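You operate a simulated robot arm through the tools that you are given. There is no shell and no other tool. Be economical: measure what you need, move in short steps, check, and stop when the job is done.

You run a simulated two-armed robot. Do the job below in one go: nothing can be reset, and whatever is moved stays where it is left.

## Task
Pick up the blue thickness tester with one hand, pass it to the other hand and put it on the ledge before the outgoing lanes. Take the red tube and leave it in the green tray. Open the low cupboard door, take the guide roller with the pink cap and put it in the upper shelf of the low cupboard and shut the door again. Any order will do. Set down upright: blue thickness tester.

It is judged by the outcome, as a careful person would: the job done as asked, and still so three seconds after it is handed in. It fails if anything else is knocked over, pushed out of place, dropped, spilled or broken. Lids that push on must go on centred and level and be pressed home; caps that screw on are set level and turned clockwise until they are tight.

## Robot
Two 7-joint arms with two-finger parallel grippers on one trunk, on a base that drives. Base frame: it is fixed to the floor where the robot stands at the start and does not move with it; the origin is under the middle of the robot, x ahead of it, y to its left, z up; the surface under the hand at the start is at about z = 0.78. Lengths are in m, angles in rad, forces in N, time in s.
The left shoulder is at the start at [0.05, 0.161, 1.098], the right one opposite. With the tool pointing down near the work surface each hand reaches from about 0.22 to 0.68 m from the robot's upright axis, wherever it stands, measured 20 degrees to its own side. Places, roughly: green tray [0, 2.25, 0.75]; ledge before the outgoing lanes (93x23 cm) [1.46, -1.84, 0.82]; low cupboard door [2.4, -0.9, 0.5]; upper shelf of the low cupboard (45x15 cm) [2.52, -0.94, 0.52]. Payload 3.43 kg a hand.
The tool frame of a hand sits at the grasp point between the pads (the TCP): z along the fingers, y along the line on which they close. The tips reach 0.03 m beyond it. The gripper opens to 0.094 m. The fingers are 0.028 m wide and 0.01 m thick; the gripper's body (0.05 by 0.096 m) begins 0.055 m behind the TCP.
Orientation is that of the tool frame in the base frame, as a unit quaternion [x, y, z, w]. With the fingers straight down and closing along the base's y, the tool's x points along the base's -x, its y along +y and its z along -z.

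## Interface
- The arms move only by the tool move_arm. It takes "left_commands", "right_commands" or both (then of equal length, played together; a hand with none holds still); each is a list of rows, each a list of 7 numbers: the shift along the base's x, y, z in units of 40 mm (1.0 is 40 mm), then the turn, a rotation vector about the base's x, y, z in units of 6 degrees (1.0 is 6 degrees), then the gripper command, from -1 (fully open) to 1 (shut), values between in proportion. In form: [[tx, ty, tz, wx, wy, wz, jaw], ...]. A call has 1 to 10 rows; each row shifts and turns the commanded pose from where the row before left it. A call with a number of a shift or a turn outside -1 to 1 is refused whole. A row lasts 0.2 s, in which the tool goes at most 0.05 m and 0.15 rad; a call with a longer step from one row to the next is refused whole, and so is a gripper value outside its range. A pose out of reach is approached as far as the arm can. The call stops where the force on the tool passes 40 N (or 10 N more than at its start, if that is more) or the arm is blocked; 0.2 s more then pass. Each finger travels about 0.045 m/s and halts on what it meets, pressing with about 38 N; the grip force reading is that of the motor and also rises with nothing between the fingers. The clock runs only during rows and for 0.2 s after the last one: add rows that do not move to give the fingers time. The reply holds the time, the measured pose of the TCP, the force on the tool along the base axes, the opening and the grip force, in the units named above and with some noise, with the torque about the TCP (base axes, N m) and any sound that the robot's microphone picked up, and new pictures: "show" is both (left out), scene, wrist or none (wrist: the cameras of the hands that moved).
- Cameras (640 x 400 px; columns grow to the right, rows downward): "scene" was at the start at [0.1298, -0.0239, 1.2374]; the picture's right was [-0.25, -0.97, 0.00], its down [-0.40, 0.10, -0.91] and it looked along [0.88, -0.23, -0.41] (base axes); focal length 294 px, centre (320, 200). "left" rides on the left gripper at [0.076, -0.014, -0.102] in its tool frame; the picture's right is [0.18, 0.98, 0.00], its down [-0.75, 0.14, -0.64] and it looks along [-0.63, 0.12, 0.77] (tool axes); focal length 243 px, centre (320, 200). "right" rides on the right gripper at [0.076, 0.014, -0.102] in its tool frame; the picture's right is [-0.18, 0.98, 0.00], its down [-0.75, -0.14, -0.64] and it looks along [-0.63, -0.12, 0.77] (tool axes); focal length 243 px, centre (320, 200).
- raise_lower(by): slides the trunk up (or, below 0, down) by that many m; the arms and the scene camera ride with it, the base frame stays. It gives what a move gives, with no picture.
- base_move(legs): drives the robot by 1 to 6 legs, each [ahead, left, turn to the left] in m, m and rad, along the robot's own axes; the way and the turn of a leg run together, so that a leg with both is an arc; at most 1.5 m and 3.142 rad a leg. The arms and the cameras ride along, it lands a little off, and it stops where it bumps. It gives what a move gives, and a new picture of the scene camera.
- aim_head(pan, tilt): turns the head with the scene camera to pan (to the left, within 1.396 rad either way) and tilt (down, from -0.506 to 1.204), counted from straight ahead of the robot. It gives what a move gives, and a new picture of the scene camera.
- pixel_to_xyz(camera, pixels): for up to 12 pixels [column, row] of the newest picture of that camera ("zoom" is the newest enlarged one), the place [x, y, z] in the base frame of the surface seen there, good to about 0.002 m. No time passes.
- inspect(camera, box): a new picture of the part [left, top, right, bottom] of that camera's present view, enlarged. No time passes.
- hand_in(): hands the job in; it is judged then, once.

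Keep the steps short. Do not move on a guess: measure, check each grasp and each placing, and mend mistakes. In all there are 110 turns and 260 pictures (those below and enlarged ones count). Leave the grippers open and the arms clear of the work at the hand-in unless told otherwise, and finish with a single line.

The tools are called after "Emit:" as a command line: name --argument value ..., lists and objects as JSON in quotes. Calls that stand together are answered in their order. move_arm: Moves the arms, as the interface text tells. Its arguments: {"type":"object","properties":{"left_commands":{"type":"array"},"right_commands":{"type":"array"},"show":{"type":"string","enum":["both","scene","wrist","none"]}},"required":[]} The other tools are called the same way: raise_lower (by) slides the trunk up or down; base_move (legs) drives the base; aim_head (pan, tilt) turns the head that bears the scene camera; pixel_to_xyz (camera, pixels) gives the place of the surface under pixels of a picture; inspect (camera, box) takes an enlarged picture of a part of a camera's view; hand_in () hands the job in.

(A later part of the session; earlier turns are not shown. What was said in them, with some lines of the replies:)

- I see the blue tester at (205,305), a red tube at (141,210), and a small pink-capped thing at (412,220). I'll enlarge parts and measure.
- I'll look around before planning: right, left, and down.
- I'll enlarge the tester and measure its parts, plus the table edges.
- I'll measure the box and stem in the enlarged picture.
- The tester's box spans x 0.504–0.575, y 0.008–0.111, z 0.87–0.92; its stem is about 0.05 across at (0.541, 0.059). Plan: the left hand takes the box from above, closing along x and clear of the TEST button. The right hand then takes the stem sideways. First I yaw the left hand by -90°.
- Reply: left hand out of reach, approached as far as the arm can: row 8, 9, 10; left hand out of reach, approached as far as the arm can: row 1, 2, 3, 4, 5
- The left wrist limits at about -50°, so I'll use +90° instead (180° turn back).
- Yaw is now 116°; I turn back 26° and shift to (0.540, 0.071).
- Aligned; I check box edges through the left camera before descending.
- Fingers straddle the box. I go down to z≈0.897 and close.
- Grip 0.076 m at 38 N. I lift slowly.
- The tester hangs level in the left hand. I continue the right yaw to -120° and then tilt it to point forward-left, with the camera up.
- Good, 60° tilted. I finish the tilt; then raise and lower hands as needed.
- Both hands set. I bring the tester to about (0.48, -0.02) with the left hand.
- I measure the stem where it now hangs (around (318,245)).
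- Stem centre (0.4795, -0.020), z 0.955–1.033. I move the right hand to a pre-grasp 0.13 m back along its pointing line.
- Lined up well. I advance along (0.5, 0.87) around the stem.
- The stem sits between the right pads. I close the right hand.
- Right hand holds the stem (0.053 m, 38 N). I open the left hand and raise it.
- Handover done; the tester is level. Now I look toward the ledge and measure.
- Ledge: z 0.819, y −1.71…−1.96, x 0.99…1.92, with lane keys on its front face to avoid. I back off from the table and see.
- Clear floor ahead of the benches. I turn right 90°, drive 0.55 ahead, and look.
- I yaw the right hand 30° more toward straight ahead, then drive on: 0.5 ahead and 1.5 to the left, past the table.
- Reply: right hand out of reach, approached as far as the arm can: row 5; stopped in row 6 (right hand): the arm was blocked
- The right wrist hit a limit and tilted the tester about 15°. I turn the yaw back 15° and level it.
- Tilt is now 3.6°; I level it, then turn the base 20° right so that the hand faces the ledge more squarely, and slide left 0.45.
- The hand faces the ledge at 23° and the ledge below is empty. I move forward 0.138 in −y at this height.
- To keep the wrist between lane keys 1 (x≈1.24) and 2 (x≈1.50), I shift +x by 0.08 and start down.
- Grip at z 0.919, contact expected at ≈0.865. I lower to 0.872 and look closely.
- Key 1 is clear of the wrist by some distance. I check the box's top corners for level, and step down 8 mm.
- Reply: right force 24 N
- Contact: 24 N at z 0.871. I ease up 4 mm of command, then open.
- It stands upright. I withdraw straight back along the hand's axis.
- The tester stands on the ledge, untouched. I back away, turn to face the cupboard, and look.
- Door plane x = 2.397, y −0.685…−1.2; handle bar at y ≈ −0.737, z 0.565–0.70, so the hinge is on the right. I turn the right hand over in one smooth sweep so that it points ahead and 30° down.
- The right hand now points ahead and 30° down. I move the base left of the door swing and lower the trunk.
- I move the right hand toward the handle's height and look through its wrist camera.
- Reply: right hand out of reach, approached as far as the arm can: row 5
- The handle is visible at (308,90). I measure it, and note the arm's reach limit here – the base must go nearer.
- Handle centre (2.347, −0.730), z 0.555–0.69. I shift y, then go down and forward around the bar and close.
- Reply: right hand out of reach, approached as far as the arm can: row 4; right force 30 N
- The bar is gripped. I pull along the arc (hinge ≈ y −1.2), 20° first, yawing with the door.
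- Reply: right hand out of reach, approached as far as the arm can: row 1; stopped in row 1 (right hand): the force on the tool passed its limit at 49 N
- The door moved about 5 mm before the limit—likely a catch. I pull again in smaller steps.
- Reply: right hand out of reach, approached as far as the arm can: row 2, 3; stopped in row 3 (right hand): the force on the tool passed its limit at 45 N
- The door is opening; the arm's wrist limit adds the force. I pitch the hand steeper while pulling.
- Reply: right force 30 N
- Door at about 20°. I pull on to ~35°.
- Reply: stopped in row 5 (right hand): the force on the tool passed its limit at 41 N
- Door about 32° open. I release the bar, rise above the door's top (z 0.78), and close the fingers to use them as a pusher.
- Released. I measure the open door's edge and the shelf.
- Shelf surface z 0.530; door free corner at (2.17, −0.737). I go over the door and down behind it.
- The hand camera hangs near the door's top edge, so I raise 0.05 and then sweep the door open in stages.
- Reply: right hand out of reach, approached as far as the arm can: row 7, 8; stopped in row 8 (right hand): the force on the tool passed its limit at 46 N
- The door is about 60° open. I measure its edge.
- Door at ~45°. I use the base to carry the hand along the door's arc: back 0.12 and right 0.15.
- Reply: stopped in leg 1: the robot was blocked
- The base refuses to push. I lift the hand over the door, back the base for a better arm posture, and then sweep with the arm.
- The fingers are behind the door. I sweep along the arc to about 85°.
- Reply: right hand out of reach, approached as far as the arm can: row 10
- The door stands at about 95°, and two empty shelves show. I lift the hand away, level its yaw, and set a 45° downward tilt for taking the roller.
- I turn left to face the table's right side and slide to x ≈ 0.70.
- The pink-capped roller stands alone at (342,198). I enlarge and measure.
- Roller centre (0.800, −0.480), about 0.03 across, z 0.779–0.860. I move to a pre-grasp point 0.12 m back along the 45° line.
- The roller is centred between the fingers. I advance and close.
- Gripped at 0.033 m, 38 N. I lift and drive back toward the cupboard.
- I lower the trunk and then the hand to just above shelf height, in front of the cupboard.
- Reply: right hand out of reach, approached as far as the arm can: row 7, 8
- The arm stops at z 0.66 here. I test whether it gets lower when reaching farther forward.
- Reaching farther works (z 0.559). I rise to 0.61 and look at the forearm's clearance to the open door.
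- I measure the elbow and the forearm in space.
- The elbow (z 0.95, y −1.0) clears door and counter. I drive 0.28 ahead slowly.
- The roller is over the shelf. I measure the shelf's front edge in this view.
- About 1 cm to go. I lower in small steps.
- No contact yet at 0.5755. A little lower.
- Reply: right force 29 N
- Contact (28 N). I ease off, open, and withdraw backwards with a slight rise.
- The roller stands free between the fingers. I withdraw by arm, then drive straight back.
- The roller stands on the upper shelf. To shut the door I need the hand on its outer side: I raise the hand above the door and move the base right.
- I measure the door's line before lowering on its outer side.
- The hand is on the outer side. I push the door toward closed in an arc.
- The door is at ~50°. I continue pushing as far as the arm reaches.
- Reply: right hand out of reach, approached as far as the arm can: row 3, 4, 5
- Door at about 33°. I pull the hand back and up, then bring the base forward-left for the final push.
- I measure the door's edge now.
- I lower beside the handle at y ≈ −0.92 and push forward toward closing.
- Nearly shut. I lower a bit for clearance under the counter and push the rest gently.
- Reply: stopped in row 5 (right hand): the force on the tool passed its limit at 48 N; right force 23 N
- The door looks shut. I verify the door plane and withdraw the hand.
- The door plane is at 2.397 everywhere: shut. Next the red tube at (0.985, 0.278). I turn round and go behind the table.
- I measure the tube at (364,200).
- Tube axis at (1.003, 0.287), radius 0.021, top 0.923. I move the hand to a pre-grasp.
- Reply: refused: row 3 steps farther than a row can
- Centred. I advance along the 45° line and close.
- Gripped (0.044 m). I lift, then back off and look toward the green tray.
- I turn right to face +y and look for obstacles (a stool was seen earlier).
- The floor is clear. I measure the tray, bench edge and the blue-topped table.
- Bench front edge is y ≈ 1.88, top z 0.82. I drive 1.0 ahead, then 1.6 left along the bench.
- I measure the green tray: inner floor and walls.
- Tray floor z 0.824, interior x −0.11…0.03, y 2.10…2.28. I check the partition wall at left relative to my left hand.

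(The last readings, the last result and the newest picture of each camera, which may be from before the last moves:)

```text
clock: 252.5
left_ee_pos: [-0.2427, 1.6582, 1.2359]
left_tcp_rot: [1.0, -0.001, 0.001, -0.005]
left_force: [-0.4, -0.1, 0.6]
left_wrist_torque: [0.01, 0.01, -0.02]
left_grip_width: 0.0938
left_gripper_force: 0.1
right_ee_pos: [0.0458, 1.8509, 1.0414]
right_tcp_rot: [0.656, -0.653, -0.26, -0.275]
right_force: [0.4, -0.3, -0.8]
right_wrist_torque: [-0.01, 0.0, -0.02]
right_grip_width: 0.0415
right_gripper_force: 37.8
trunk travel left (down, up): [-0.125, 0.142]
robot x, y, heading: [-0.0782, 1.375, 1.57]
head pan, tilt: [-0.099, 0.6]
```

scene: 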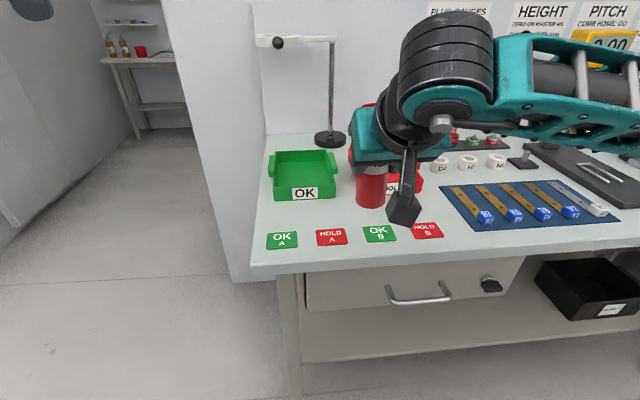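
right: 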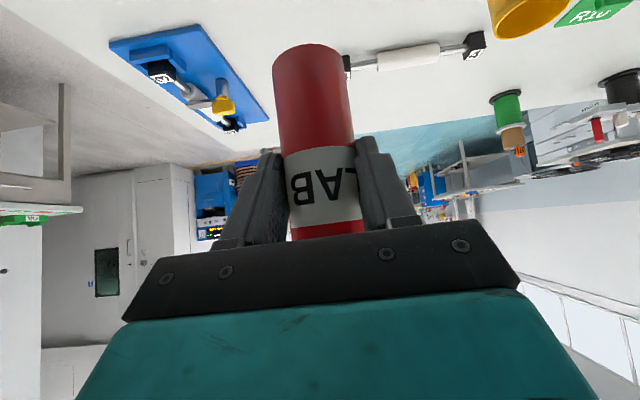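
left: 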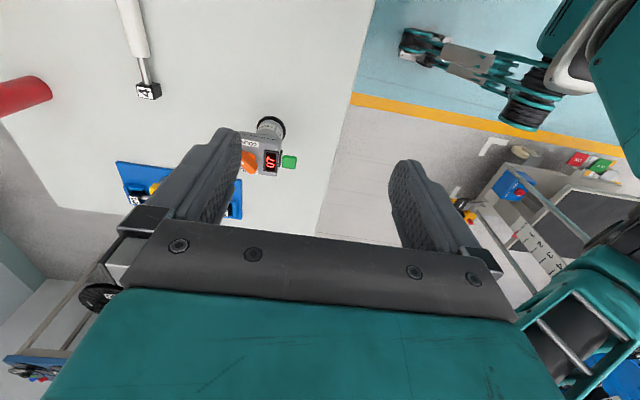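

The wall is at y 2.56, so the left side is free. I move the base 0.15 ahead and 0.08 left.

Emit:
base_move --legs '[[0.15, 0.08, 0]]'

Emit:
move_arm --right_commands '[[0, 0.8, 0, 0, 0, 0, 1], [0, 0.8, 0, 0, 0, 0, 1], [0, 0.8, 0, 0, 0, 0, 1], [0, 0.8, 0, 0, 0, 0, 1], [0, 0.7, 0, 0, 0, 0, 1], [0, 0, -0.7, 0, 0, 0, 1], [0, 0, 0, 0, 0, 0, 1]]'

```text
clock: 254.0
left_ee_pos: [-0.3218, 1.809, 1.234]
left_tcp_rot: [1.0, -0.002, 0.0, -0.005]
left_force: [0.1, -0.5, -0.5]
left_wrist_torque: [-0.03, 0.01, 0.01]
left_grip_width: 0.0943
left_gripper_force: 0.0
right_ee_pos: [-0.032, 2.0018, 1.0413]
right_tcp_rot: [0.656, -0.654, -0.259, -0.274]
right_force: [1.2, 1.1, 0.0]
right_wrist_torque: [-0.02, 0.05, -0.03]
right_grip_width: 0.0416
right_gripper_force: 38.0
trunk travel left (down, up): [-0.125, 0.142]
robot x, y, heading: [-0.1548, 1.5274, 1.565]
head pan, tilt: [-0.099, 0.6]
```

scene: 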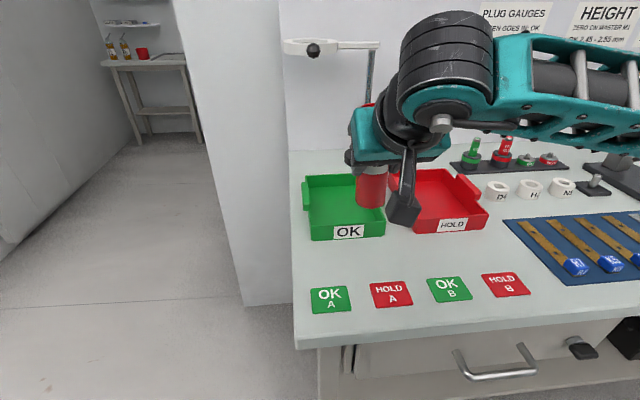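

```text
clock: 255.6
left_ee_pos: [-0.3214, 1.81, 1.236]
left_tcp_rot: [1.0, -0.002, 0.001, -0.006]
left_force: [0.7, -0.2, -0.3]
left_wrist_torque: [0.01, 0.01, 0.02]
left_grip_width: 0.0939
left_gripper_force: 0.0
right_ee_pos: [-0.0324, 2.1576, 1.0137]
right_tcp_rot: [0.656, -0.653, -0.259, -0.275]
right_force: [0.3, -0.5, -0.2]
right_wrist_torque: [-0.02, 0.02, -0.01]
right_grip_width: 0.0417
right_gripper_force: 37.9
trunk travel left (down, up): [-0.125, 0.142]
robot x, y, heading: [-0.1565, 1.5268, 1.571]
head pan, tilt: [-0.099, 0.6]
```

scene: 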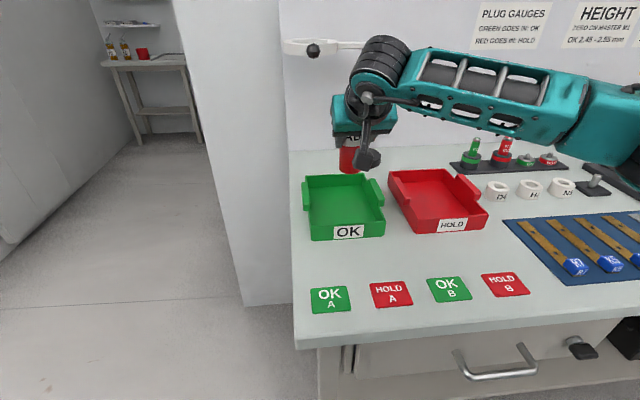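
right: 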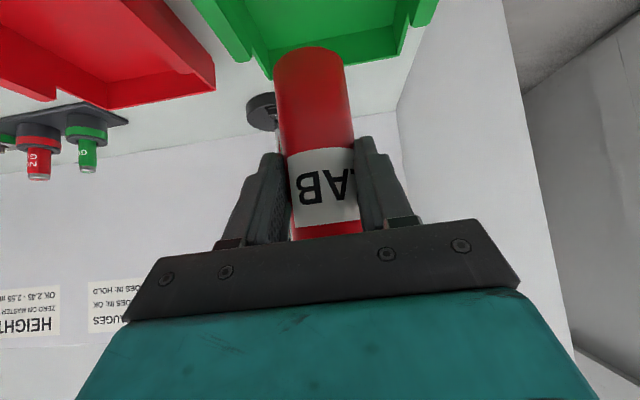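

The tube is over the tray's middle (axis ≈ (−0.03, 2.17)). I lower to just above its floor.

Emit:
move_arm --right_commands '[[-0.1, 0, -0.6, 0, 0, 0, 1], [-0.1, 0, -0.6, 0, 0, 0, 1], [0, 0, -0.6, 0, 0, 0, 1], [0, 0, -0.5, 0, 0, 0, 1], [0, 0, -0.2, 0, 0, 0, 1], [0, 0, 0, 0, 0, 0, 1]]'

```text
clock: 257.0
left_ee_pos: [-0.3207, 1.8107, 1.2359]
left_tcp_rot: [1.0, -0.001, 0.001, -0.005]
left_force: [0.3, 0.5, 0.2]
left_wrist_torque: [0.02, 0.01, 0.04]
left_grip_width: 0.0938
left_gripper_force: 0.2
right_ee_pos: [-0.0392, 2.1568, 0.9133]
right_tcp_rot: [0.656, -0.653, -0.259, -0.275]
right_force: [0.3, -0.1, -1.0]
right_wrist_torque: [0.02, -0.03, -0.03]
right_grip_width: 0.0416
right_gripper_force: 38.1
trunk travel left (down, up): [-0.125, 0.142]
robot x, y, heading: [-0.1517, 1.5278, 1.566]
head pan, tilt: [-0.099, 0.6]
```

scene: 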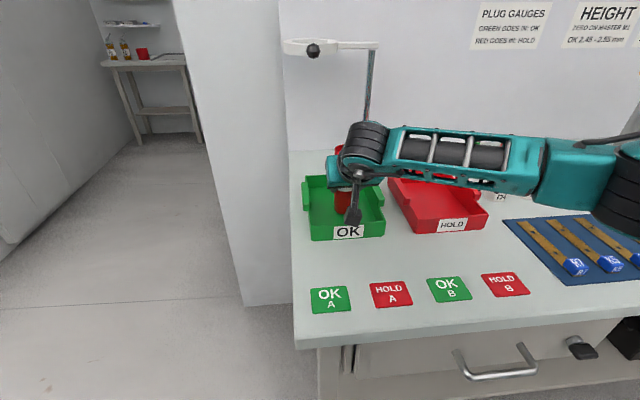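
right: 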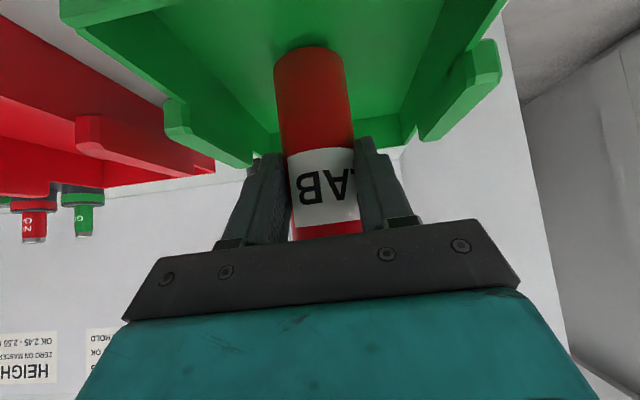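

The tube hangs inside the tray about 1 cm above its floor. I lower in small steps.

Emit:
move_arm --right_commands '[[0, 0, -0.1, 0, 0, 0, 1], [0, 0, -0.08, 0, 0, 0, 1], [0, 0, -0.06, 0, 0, 0, 1], [0, 0, -0.06, 0, 0, 0, 1], [0, 0, 0, 0, 0, 0, 1]]' --show "wrist"

```text
clock: 258.2
left_ee_pos: [-0.3203, 1.8073, 1.2355]
left_tcp_rot: [1.0, -0.002, 0.001, -0.006]
left_force: [-0.3, 0.4, 1.1]
left_wrist_torque: [0.01, 0.0, -0.01]
left_grip_width: 0.0943
left_gripper_force: 0.0
right_ee_pos: [-0.0406, 2.157, 0.905]
right_tcp_rot: [0.655, -0.652, -0.262, -0.277]
right_force: [2.4, -0.7, 17.4]
right_wrist_torque: [0.48, 0.09, -0.04]
right_grip_width: 0.0414
right_gripper_force: 37.6
trunk travel left (down, up): [-0.125, 0.142]
robot x, y, heading: [-0.1544, 1.525, 1.573]
head pan, tilt: [-0.099, 0.6]
```

right: 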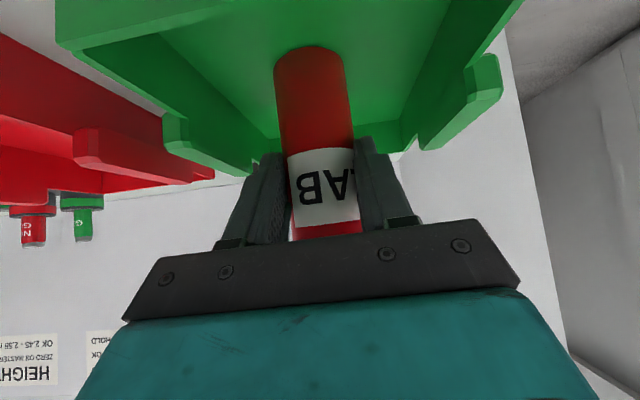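

Contact at 17 N. I ease off, open, and withdraw back along the hand's line.

Emit:
move_arm --right_commands '[[0, 0, 0.06, 0, 0, 0, 1], [0, 0, 0, 0, 0, 0, 0.5], [0, 0, 0, 0, 0, 0, 0], [0, 0, 0, 0, 0, 0, -0.7], [0, 0, 0, 0, 0, 0, -0.7], [0, -0.4, 0.42, 0, 0, 0, -0.7], [0, -0.6, 0.62, 0, 0, 0, -0.7], [0, -0.6, 0.62, 0, 0, 0, -0.7], [0, -0.6, 0.62, 0, 0, 0, -0.7], [0, -0.6, 0.62, 0, 0, 0, -0.7]]'

```text
clock: 260.4
left_ee_pos: [-0.3216, 1.8089, 1.2351]
left_tcp_rot: [1.0, -0.002, 0.0, -0.005]
left_force: [0.4, 0.5, -0.8]
left_wrist_torque: [-0.01, 0.01, 0.04]
left_grip_width: 0.0941
left_gripper_force: 0.0
right_ee_pos: [-0.04, 2.0449, 1.022]
right_tcp_rot: [0.656, -0.653, -0.259, -0.275]
right_force: [-0.4, -0.2, 0.2]
right_wrist_torque: [-0.03, 0.01, -0.05]
right_grip_width: 0.08
right_gripper_force: 0.1
trunk travel left (down, up): [-0.125, 0.142]
robot x, y, heading: [-0.1555, 1.525, 1.566]
head pan, tilt: [-0.099, 0.6]
```

scene: 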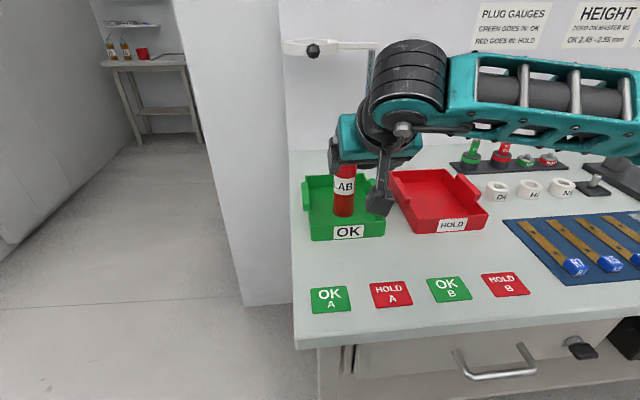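
right: 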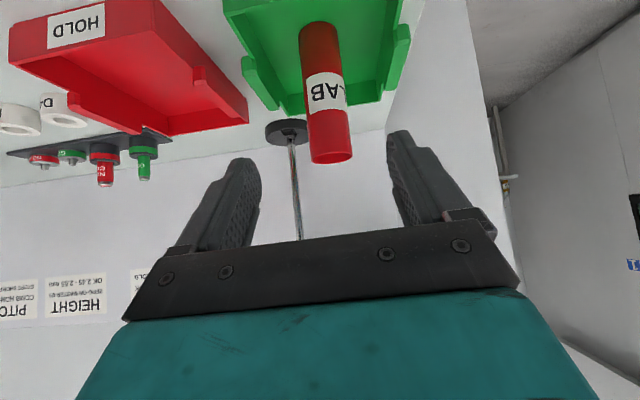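

The red tube stands upright in the green tray. I back away with grippers open and take a last look at the table and ledge.

Emit:
base_move --legs '[[-0.3, 0, 0]]'

Emit:
move_arm --right_commands '[[0, -0.5, 0.3, 0, 0, 0, -1], [0, 0, 0, 0, 0, 0, -1]]' --show "scene"

Emit:
aim_head --pan -1.39 --tilt 0.25

```text
clock: 262.4
left_ee_pos: [-0.3228, 1.5102, 1.2358]
left_tcp_rot: [1.0, -0.001, 0.001, -0.005]
left_force: [0.0, 0.7, 0.4]
left_wrist_torque: [0.04, -0.03, 0.02]
left_grip_width: 0.094
left_gripper_force: 0.0
right_ee_pos: [-0.0409, 1.7456, 1.0214]
right_tcp_rot: [0.657, -0.652, -0.26, -0.274]
right_force: [-0.9, 0.0, 0.4]
right_wrist_torque: [-0.04, -0.01, -0.02]
right_grip_width: 0.0798
right_gripper_force: 0.0
trunk travel left (down, up): [-0.125, 0.142]
robot x, y, heading: [-0.153, 1.2266, 1.567]
head pan, tilt: [-0.099, 0.6]
```

scene: 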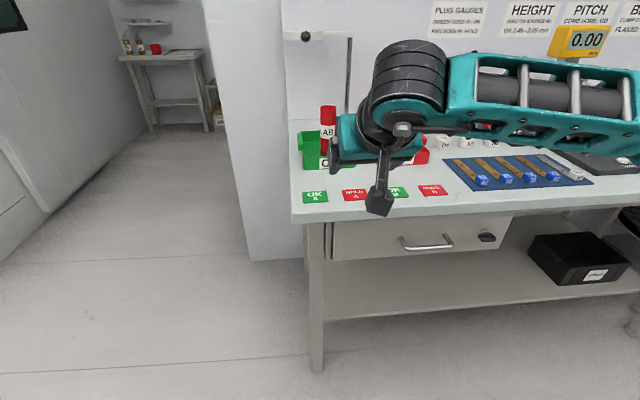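

```text
clock: 263.0
left_ee_pos: [-0.3228, 1.5099, 1.2367]
left_tcp_rot: [1.0, -0.001, 0.001, -0.005]
left_force: [-0.4, -0.9, -0.4]
left_wrist_torque: [-0.01, -0.03, -0.01]
left_grip_width: 0.0939
left_gripper_force: 0.1
right_ee_pos: [-0.0406, 1.7256, 1.033]
right_tcp_rot: [0.656, -0.653, -0.26, -0.275]
right_force: [0.9, 0.1, 0.4]
right_wrist_torque: [-0.01, 0.02, -0.03]
right_grip_width: 0.094
right_gripper_force: 0.0
trunk travel left (down, up): [-0.125, 0.142]
robot x, y, heading: [-0.1565, 1.2262, 1.568]
head pan, tilt: [-0.099, 0.6]
```

scene: 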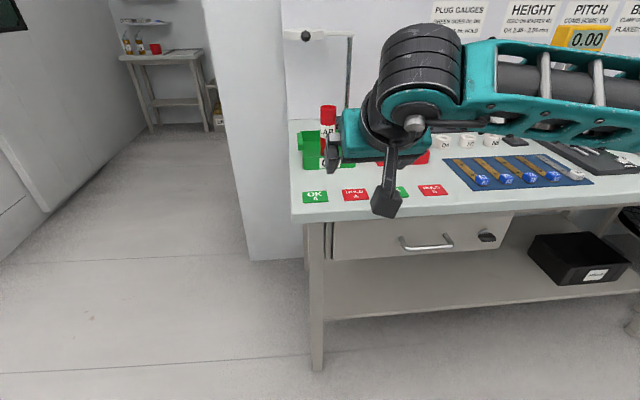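

```text
clock: 264.5
left_ee_pos: [-0.3227, 1.5101, 1.2348]
left_tcp_rot: [1.0, -0.001, 0.001, -0.005]
left_force: [-0.2, -0.2, 0.8]
left_wrist_torque: [0.0, -0.03, 0.03]
left_grip_width: 0.094
left_gripper_force: 0.1
right_ee_pos: [-0.0415, 1.7257, 1.0324]
right_tcp_rot: [0.657, -0.652, -0.26, -0.275]
right_force: [-0.4, 0.1, 0.0]
right_wrist_torque: [-0.03, 0.0, 0.03]
right_grip_width: 0.0942
right_gripper_force: 0.0
trunk travel left (down, up): [-0.125, 0.142]
robot x, y, heading: [-0.1557, 1.2244, 1.567]
head pan, tilt: [-1.389, 0.25]
```

scene: 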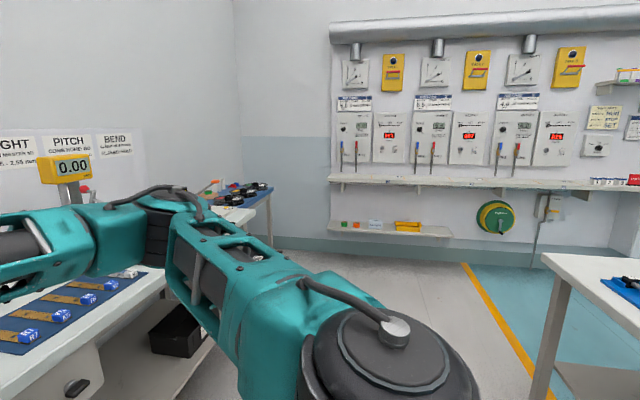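

A last check: I turn to face the room and look at the ledge and cupboard.

Emit:
base_move --legs '[[-0.1, 0, 0], [0, 0, -1.567]]'

Emit:
aim_head --pan -0.85 --tilt 0.25

Emit:
inspect --camera "scene" --box '[160, 100, 480, 300]'

```text
clock: 269.4
left_ee_pos: [0.1247, 1.294, 1.2357]
left_tcp_rot: [0.711, -0.704, 0.004, -0.002]
left_force: [0.6, 0.3, 0.8]
left_wrist_torque: [0.0, 0.02, 0.03]
left_grip_width: 0.094
left_gripper_force: 0.0
right_ee_pos: [0.3451, 1.0151, 1.034]
right_tcp_rot: [-0.009, 0.926, -0.008, 0.378]
right_force: [0.2, 0.1, 0.0]
right_wrist_torque: [0.0, -0.01, -0.01]
right_grip_width: 0.0942
right_gripper_force: 0.0
trunk travel left (down, up): [-0.125, 0.142]
robot x, y, heading: [-0.1551, 1.1256, 0.015]
head pan, tilt: [-1.389, 0.25]
```

scene: 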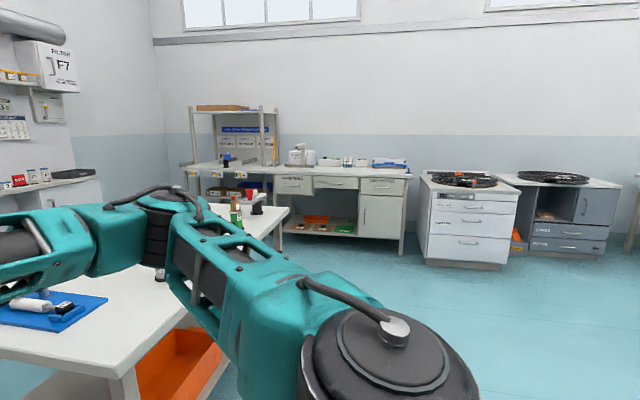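

```text
clock: 270.4
left_ee_pos: [0.1255, 1.2944, 1.2359]
left_tcp_rot: [0.71, -0.704, 0.004, -0.003]
left_force: [-0.7, -0.6, 0.7]
left_wrist_torque: [0.01, 0.0, 0.0]
left_grip_width: 0.0939
left_gripper_force: 0.1
right_ee_pos: [0.3447, 1.0152, 1.0338]
right_tcp_rot: [-0.01, 0.926, -0.007, 0.378]
right_force: [0.4, -0.9, 0.8]
right_wrist_torque: [-0.02, 0.02, 0.02]
right_grip_width: 0.0941
right_gripper_force: 0.0
trunk travel left (down, up): [-0.125, 0.142]
robot x, y, heading: [-0.1544, 1.1263, 0.009]
head pan, tilt: [-0.85, 0.25]
```

scene: 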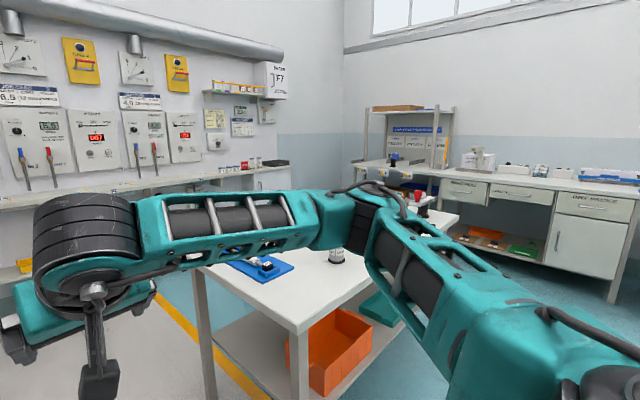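

```text
2.00 times, centred on (320, 200) of scene
```

zoom: 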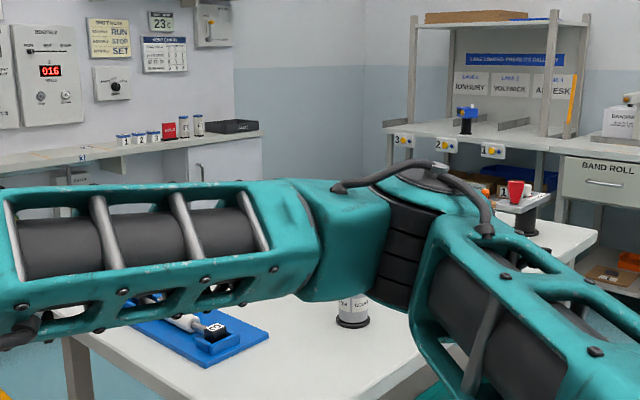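

The tester stands on the ledge, the cupboard is shut and the tube is in the tray. The grippers are open and the arms are clear, so I hand in.

Emit:
hand_in

```text
The job is handed in.
```

The job is done and handed in: the blue tester was passed from left hand to right and stands upright on the ledge, the red tube stands in the green tray, and the pink-capped roller is on the upper shelf of the shut cupboard.
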